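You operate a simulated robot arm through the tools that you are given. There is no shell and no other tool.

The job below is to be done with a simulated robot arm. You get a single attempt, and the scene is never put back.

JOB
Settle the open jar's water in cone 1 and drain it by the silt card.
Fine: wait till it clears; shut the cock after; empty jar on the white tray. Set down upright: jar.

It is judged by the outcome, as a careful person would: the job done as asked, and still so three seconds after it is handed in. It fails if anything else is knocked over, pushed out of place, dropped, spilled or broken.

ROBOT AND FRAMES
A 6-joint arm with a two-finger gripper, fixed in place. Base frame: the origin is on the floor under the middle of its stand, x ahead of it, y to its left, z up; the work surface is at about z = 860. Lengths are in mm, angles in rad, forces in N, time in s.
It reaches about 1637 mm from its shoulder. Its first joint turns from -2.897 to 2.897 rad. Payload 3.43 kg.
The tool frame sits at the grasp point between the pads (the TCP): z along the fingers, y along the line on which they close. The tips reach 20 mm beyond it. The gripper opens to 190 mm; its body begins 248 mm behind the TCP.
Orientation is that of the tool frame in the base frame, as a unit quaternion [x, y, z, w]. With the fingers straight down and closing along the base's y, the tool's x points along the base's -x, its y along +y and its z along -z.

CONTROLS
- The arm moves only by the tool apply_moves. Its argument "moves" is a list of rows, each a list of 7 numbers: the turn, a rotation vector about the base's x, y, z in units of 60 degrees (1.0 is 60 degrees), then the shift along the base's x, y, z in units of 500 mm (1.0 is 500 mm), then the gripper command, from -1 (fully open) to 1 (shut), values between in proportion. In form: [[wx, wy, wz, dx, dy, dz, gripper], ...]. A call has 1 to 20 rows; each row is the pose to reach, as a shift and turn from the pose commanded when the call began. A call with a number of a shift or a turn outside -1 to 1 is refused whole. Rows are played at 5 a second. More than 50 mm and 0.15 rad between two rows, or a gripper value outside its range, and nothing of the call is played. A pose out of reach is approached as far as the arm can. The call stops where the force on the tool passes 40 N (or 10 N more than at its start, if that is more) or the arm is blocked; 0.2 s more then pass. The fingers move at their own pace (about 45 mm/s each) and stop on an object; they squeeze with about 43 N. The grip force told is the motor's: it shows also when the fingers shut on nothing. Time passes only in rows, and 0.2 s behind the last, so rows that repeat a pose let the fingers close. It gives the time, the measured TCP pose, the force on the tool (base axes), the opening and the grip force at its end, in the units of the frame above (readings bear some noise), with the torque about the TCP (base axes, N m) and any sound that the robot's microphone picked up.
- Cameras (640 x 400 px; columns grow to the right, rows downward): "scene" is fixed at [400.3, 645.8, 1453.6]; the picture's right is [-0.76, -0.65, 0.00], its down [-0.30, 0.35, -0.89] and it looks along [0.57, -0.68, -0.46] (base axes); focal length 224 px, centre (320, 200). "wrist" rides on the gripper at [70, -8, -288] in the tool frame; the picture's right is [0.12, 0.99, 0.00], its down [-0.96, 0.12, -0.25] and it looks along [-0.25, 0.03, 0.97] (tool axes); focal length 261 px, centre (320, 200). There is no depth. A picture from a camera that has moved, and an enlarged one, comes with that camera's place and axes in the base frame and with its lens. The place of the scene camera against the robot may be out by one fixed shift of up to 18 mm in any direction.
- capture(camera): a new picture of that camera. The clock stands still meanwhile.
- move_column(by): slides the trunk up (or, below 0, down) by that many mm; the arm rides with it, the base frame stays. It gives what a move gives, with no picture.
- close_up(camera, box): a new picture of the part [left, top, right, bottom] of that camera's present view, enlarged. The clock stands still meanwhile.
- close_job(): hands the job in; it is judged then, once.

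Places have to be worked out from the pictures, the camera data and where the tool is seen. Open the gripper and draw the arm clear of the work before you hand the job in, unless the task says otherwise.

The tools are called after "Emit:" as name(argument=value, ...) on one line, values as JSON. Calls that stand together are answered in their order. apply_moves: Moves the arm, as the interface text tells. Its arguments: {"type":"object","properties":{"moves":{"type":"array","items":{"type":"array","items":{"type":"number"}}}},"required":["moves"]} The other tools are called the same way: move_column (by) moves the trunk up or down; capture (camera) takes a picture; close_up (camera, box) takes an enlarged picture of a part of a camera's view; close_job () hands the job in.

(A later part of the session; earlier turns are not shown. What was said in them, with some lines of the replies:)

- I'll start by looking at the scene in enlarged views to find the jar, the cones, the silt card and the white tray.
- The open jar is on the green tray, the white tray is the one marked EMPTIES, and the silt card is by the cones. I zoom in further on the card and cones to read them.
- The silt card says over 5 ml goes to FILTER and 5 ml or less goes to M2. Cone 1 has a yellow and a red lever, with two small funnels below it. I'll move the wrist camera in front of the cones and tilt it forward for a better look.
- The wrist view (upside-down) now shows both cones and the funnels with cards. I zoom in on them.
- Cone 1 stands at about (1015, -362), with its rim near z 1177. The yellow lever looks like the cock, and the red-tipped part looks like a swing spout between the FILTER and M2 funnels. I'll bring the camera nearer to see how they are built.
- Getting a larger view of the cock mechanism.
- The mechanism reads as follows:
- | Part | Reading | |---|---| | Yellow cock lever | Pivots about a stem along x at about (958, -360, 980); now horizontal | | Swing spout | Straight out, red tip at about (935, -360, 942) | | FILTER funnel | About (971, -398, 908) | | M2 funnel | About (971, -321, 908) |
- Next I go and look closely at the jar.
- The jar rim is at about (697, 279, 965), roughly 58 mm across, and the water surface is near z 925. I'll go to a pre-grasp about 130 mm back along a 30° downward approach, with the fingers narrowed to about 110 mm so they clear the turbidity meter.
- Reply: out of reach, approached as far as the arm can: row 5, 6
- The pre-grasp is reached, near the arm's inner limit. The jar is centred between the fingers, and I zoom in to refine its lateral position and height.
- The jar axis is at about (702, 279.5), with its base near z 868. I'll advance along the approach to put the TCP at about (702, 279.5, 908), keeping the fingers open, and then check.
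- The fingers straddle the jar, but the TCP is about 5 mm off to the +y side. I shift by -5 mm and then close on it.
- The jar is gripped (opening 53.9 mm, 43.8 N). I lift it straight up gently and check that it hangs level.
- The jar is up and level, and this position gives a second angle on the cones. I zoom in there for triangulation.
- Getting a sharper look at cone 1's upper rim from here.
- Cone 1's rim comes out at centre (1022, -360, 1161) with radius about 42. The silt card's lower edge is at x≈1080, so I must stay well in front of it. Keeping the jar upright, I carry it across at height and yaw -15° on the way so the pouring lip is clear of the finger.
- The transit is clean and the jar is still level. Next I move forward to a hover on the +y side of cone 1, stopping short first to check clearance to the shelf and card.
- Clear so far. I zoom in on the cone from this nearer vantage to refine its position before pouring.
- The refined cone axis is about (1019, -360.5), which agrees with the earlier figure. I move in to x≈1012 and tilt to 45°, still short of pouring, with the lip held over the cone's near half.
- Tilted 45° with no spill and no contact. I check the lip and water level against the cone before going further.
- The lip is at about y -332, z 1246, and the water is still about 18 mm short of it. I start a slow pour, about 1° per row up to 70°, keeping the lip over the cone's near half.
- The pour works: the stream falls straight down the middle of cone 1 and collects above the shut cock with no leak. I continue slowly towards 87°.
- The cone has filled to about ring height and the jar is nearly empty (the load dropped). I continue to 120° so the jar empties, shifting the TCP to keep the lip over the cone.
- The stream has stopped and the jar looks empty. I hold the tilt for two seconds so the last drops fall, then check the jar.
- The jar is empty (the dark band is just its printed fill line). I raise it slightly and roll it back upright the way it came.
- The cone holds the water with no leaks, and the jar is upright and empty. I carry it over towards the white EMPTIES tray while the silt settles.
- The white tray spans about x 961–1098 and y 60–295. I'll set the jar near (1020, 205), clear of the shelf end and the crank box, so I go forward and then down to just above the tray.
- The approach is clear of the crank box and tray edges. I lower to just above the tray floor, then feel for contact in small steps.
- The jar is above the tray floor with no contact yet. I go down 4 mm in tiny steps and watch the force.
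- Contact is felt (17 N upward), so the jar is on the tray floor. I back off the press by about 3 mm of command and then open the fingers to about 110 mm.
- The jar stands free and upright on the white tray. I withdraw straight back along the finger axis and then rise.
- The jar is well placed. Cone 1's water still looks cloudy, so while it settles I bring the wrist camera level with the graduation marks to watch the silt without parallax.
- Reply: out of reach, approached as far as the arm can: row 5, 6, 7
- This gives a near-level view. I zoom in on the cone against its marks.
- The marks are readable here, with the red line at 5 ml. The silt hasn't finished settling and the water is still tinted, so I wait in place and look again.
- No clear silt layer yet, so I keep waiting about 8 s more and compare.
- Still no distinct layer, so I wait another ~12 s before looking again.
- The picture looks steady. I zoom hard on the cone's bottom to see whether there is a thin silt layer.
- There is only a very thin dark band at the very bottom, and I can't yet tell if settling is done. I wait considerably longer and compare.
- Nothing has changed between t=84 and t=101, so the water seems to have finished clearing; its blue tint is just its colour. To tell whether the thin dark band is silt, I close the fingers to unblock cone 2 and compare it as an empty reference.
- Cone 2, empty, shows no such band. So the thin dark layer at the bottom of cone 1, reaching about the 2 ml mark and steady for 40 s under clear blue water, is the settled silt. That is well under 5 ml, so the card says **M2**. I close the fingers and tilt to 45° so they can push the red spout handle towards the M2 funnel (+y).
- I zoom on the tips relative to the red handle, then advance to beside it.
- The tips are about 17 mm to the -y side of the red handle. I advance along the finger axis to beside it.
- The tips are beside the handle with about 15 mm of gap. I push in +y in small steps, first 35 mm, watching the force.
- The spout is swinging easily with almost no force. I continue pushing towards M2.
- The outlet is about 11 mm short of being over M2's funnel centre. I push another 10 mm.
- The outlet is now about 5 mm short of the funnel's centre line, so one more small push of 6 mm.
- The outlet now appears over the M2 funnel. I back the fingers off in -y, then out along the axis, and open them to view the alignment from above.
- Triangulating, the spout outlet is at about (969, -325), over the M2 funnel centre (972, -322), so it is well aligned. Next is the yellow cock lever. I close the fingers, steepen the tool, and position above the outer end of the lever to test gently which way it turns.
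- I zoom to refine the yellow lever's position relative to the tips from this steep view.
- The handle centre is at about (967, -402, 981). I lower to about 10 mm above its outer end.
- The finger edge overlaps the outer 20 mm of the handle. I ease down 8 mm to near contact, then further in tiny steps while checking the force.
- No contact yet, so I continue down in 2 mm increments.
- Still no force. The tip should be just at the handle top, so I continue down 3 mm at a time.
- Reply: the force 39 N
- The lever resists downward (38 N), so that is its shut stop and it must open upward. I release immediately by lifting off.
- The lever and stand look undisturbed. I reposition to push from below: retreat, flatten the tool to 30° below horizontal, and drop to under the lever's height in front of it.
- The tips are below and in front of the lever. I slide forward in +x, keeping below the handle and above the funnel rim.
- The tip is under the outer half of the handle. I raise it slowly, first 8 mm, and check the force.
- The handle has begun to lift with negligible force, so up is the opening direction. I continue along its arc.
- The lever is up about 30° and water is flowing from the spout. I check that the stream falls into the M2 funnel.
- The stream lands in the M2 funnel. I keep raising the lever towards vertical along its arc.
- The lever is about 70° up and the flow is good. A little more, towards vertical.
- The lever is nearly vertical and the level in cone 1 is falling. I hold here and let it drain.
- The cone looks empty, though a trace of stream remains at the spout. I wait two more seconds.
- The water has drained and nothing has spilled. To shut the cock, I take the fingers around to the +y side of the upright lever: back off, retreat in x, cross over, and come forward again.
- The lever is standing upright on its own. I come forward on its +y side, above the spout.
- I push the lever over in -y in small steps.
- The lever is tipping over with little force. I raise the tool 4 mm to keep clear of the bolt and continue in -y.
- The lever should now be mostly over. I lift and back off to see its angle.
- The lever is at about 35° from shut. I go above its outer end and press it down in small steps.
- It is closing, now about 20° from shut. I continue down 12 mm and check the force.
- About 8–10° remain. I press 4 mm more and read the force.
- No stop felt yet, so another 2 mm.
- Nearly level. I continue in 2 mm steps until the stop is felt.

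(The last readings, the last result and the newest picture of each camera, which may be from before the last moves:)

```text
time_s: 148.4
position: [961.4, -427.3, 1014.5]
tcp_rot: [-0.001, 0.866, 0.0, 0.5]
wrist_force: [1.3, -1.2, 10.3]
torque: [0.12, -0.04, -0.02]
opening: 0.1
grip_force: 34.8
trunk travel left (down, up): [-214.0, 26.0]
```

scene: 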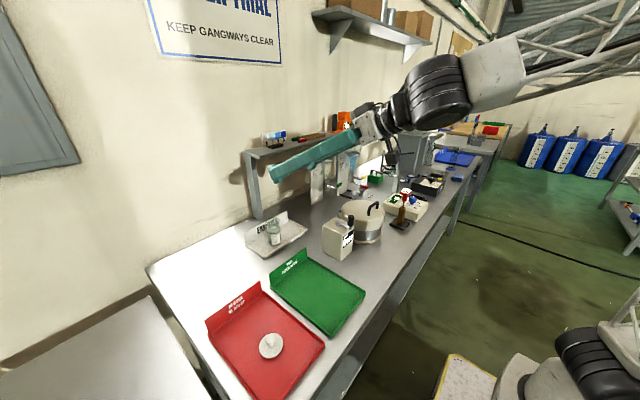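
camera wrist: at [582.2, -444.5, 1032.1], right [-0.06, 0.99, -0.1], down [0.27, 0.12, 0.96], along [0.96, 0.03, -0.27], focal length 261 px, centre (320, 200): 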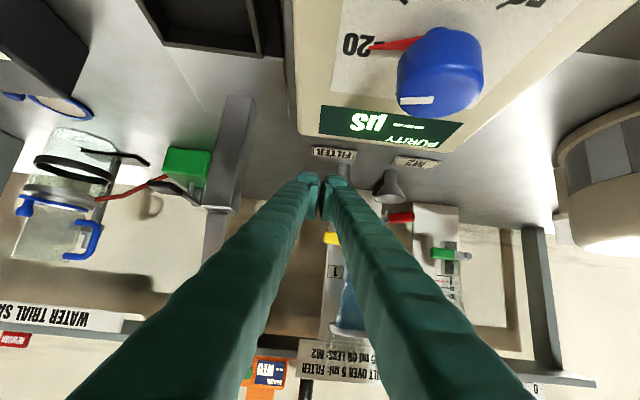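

The stop is felt (10 N), so the cock is shut. I lift away, withdraw and inspect.

Emit:
apply_moves(moves=[[0, 0, 0, 0, 0, 0.01, 1], [0, 0, 0, 0, 0, 0.04, 1], [0, 0, 0, -0.03, 0, 0.08, 1], [0, 0, 0, -0.08, 0, 0.12, 1], [0, 0, 0, -0.15, 0, 0.16, 1], [0, 0, 0, -0.22, 0.02, 0.2, 0.2], [0, 0, 0, -0.28, 0.04, 0.24, -0.5], [0, 0, 0, -0.3, 0.06, 0.26, -1], [0, 0, 0, -0.3, 0.06, 0.26, -1], [0, 0, 0, -0.3, 0.06, 0.26, -1], [0, 0, 0, -0.3, 0.06, 0.26, -1]])

Emit:
capture(camera="wrist")

Emit:
close_up(camera="wrist", box=[250, 60, 390, 200])

Emit:
close_up(camera="scene", box=[320, 130, 390, 205])

```text
time_s: 150.8
position: [810.4, -396.3, 1143.9]
tcp_rot: [-0.002, 0.867, 0.001, 0.498]
wrist_force: [-0.8, -0.2, 0.2]
torque: [0.03, 0.0, 0.01]
opening: 121.4
grip_force: 0.0
trunk travel left (down, up): [-214.0, 26.0]
```

```text
taken
camera wrist: at [526.9, -406.9, 1226.0], right [-0.06, 0.99, -0.1], down [0.27, 0.12, 0.96], along [0.96, 0.03, -0.27], focal length 261 px, centre (320, 200)
```

wrist: 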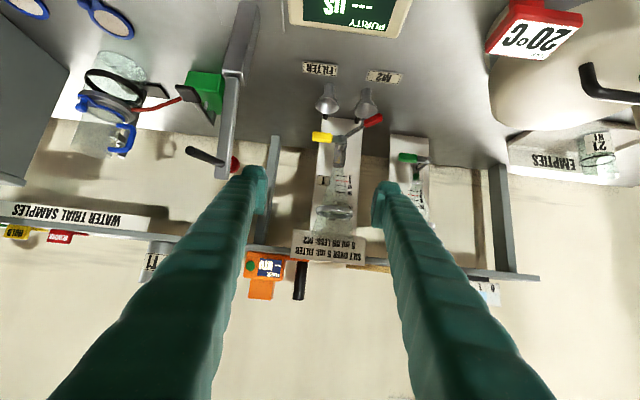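

```text
2.86 times, centred on (320, 130) of wrist
camera zoom: at [526.9, -406.9, 1226.0], right [-0.06, 0.99, -0.1], down [0.27, 0.12, 0.96], along [0.96, 0.03, -0.27], focal length 745 px, centre (320, 400)
```

zoom: 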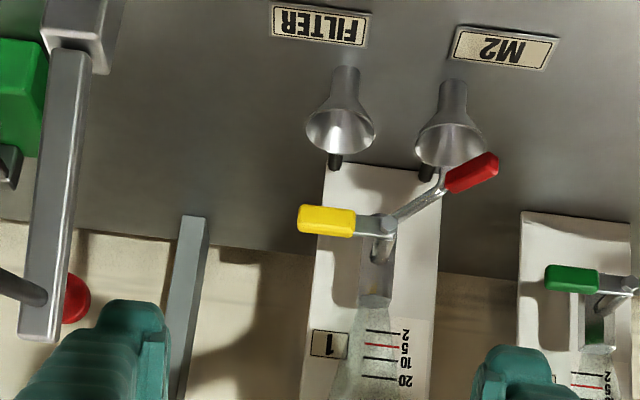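

```text
5.33 times, centred on (355, 168) of scene
camera zoom: at [400.3, 645.8, 1453.6], right [-0.76, -0.65, 0.0], down [-0.3, 0.35, -0.89], along [0.57, -0.68, -0.46], focal length 1197 px, centre (133, 373)
```

zoom: 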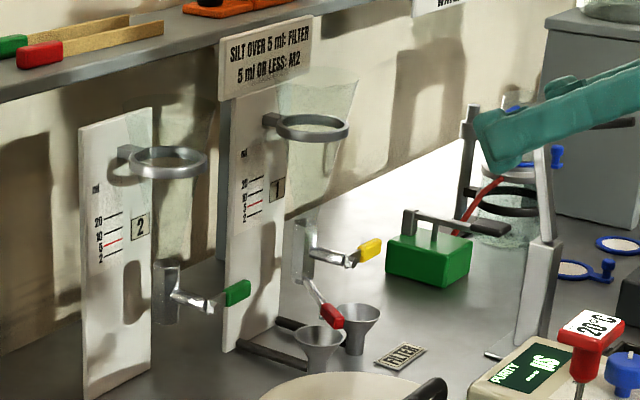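

The cock lever is back level, parallel to cone 2's, and cone 1 is empty with no drips. I withdraw the arm well clear and then check the whole bench.

Emit:
apply_moves(moves=[[0, 0, 0, -0.03, 0.02, 0.06, -0.27], [0, 0.04, 0, -0.06, 0.06, 0.12, -0.27], [0, 0.08, 0, -0.1, 0.12, 0.18, -0.27], [0, 0.12, 0, -0.14, 0.18, 0.23, -0.27], [0, 0.16, 0, -0.18, 0.25, 0.27, -0.27], [0, 0.2, 0, -0.2, 0.33, 0.3, -0.27], [0, 0.24, 0, -0.22, 0.41, 0.32, -0.5], [0, 0.28, 0, -0.24, 0.49, 0.34, -0.8], [0, 0.32, 0, -0.26, 0.57, 0.36, -1], [0, 0.36, 0, -0.28, 0.65, 0.38, -1], [0, 0.4, 0, -0.3, 0.73, 0.4, -1], [0, 0.4, 0, -0.32, 0.8, 0.42, -1], [0, 0.4, 0, -0.32, 0.8, 0.42, -1]])

Emit:
capture(camera="scene")

Emit:
capture(camera="wrist")

Emit:
close_up(camera="scene", box=[335, 140, 375, 205])

Emit:
close_up(camera="scene", box=[230, 190, 330, 270])

```text
time_s: 153.6
position: [644.2, -54.1, 1340.3]
tcp_rot: [-0.014, 0.945, 0.044, 0.323]
wrist_force: [1.0, -0.5, -0.1]
torque: [0.05, 0.03, 0.0]
opening: 190.1
grip_force: 0.1
out of reach, approached as far as the arm can: row 9, 10, 11, 12, 13
trunk travel left (down, up): [-214.0, 26.0]
```

```text
taken
```

scene: 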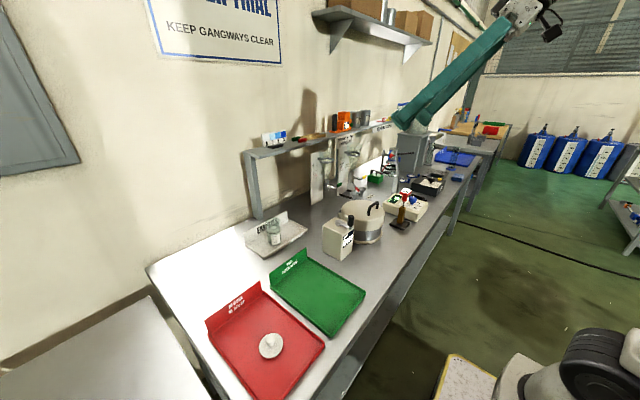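

```text
taken
camera wrist: at [413.2, -90.4, 1523.0], right [-0.15, 0.99, 0.0], down [0.6, 0.09, 0.79], along [0.78, 0.12, -0.61], focal length 261 px, centre (320, 200)
```

wrist: 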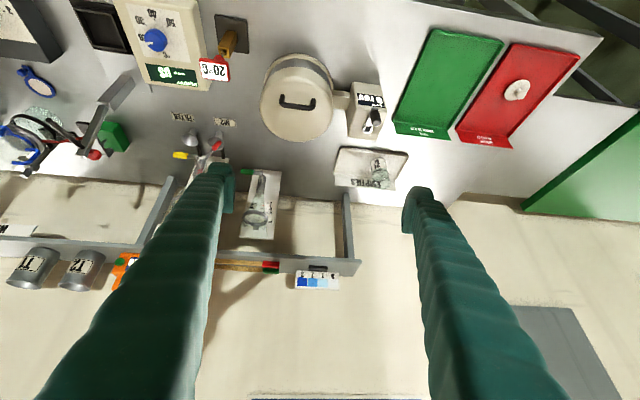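

```text
6.15 times, centred on (355, 172) of scene
camera zoom: at [400.3, 645.8, 1453.6], right [-0.76, -0.65, 0.0], down [-0.3, 0.35, -0.89], along [0.57, -0.68, -0.46], focal length 1381 px, centre (105, 369)
```

zoom: 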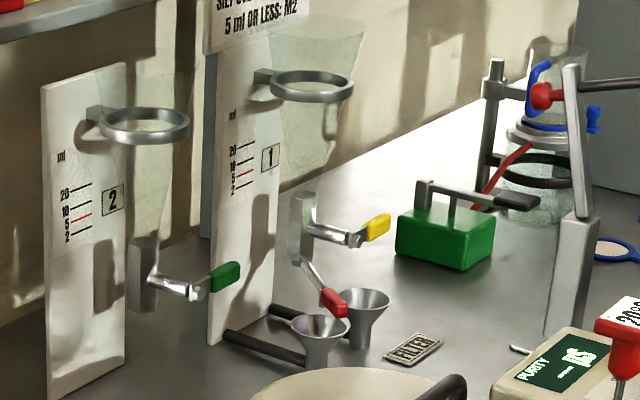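

```text
5.00 times, centred on (280, 230) of scene
camera zoom: at [400.3, 645.8, 1453.6], right [-0.76, -0.65, 0.0], down [-0.3, 0.35, -0.89], along [0.57, -0.68, -0.46], focal length 1122 px, centre (520, 50)
```

zoom: 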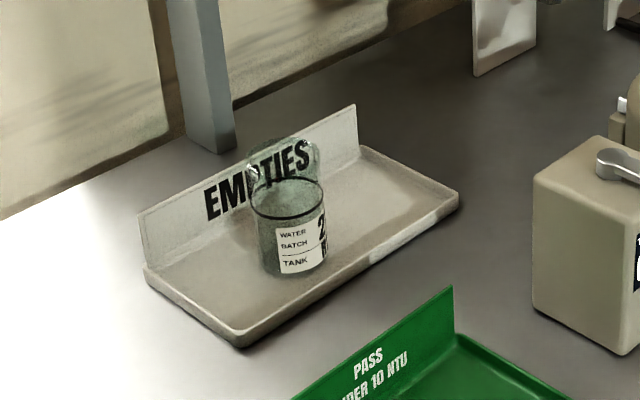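

Everything appears in place. For a last check I repeat the very first close-up to compare the stand and funnel positions, and look at the cone bottom.

Emit:
close_up(camera="scene", box=[305, 140, 385, 210])

Emit:
close_up(camera="scene", box=[342, 160, 364, 176])

Emit:
close_up(camera="scene", box=[345, 182, 380, 206])

```text
5.71 times, centred on (345, 175) of scene
camera zoom: at [400.3, 645.8, 1453.6], right [-0.76, -0.65, 0.0], down [-0.3, 0.35, -0.89], along [0.57, -0.68, -0.46], focal length 1283 px, centre (177, 343)
```

zoom: 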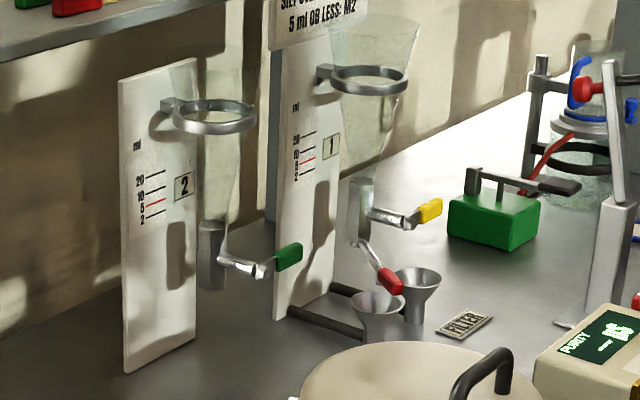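

```text
16.00 times, centred on (353, 168) of scene
camera zoom: at [400.3, 645.8, 1453.6], right [-0.76, -0.65, 0.0], down [-0.3, 0.35, -0.89], along [0.57, -0.68, -0.46], focal length 3592 px, centre (-208, 712)
```

zoom: 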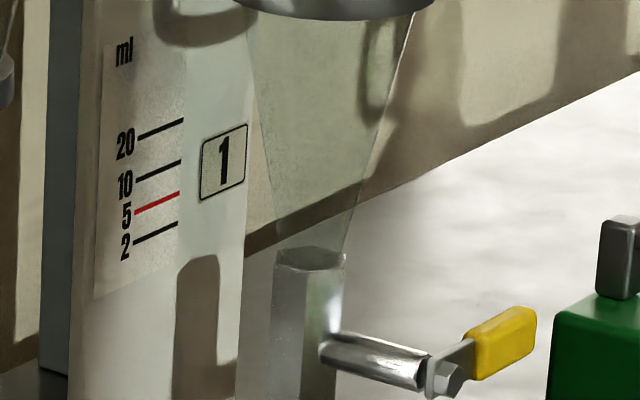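

```text
16.00 times, centred on (362, 194) of scene
camera zoom: at [400.3, 645.8, 1453.6], right [-0.76, -0.65, 0.0], down [-0.3, 0.35, -0.89], along [0.57, -0.68, -0.46], focal length 3592 px, centre (-360, 296)
```

zoom: 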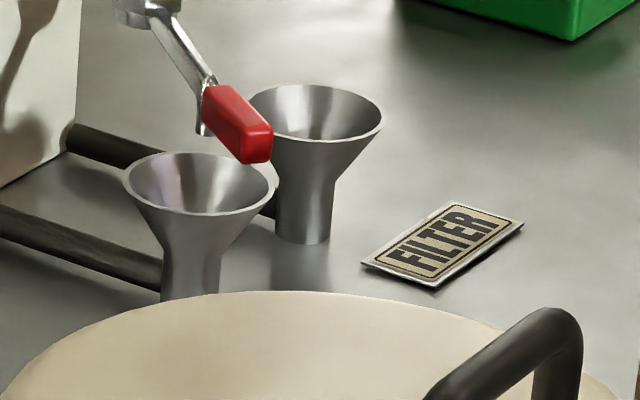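

The stand, funnels and cards match their starting positions. Cone 1 is drained to M2 with its cock shut, the bench is dry, and the empty jar is upright on the white tray. The gripper is open and clear, so I hand the job in.

Emit:
close_job()

```text
The job is handed in.
```

I poured the open jar's water into cone 1, let it settle, drained it into the M2 funnel and handed the job in.

- **Silt reading:** after the water cleared, the only layer was a thin dark band at the bottom of the cone, at about the 2 ml mark. It stayed the same for about 40 seconds. That is under 5 ml, so the silt card sends it to M2. The band was faint, so this was a close visual reading.
- **Draining:** I swung the spout over the M2 funnel and opened the cock. The cone emptied into the funnel with no spill that I could see.
- **Cock:** it is shut again, with the yellow lever back where it started.
- **Jar:** it stands empty and upright on the white EMPTIES tray.

While finding which way the lever opens, I first pressed it down against its stop with about 38 N. The cone stand did not shift, and nothing else on the bench looked disturbed. The spout is still pointing at the M2 funnel.
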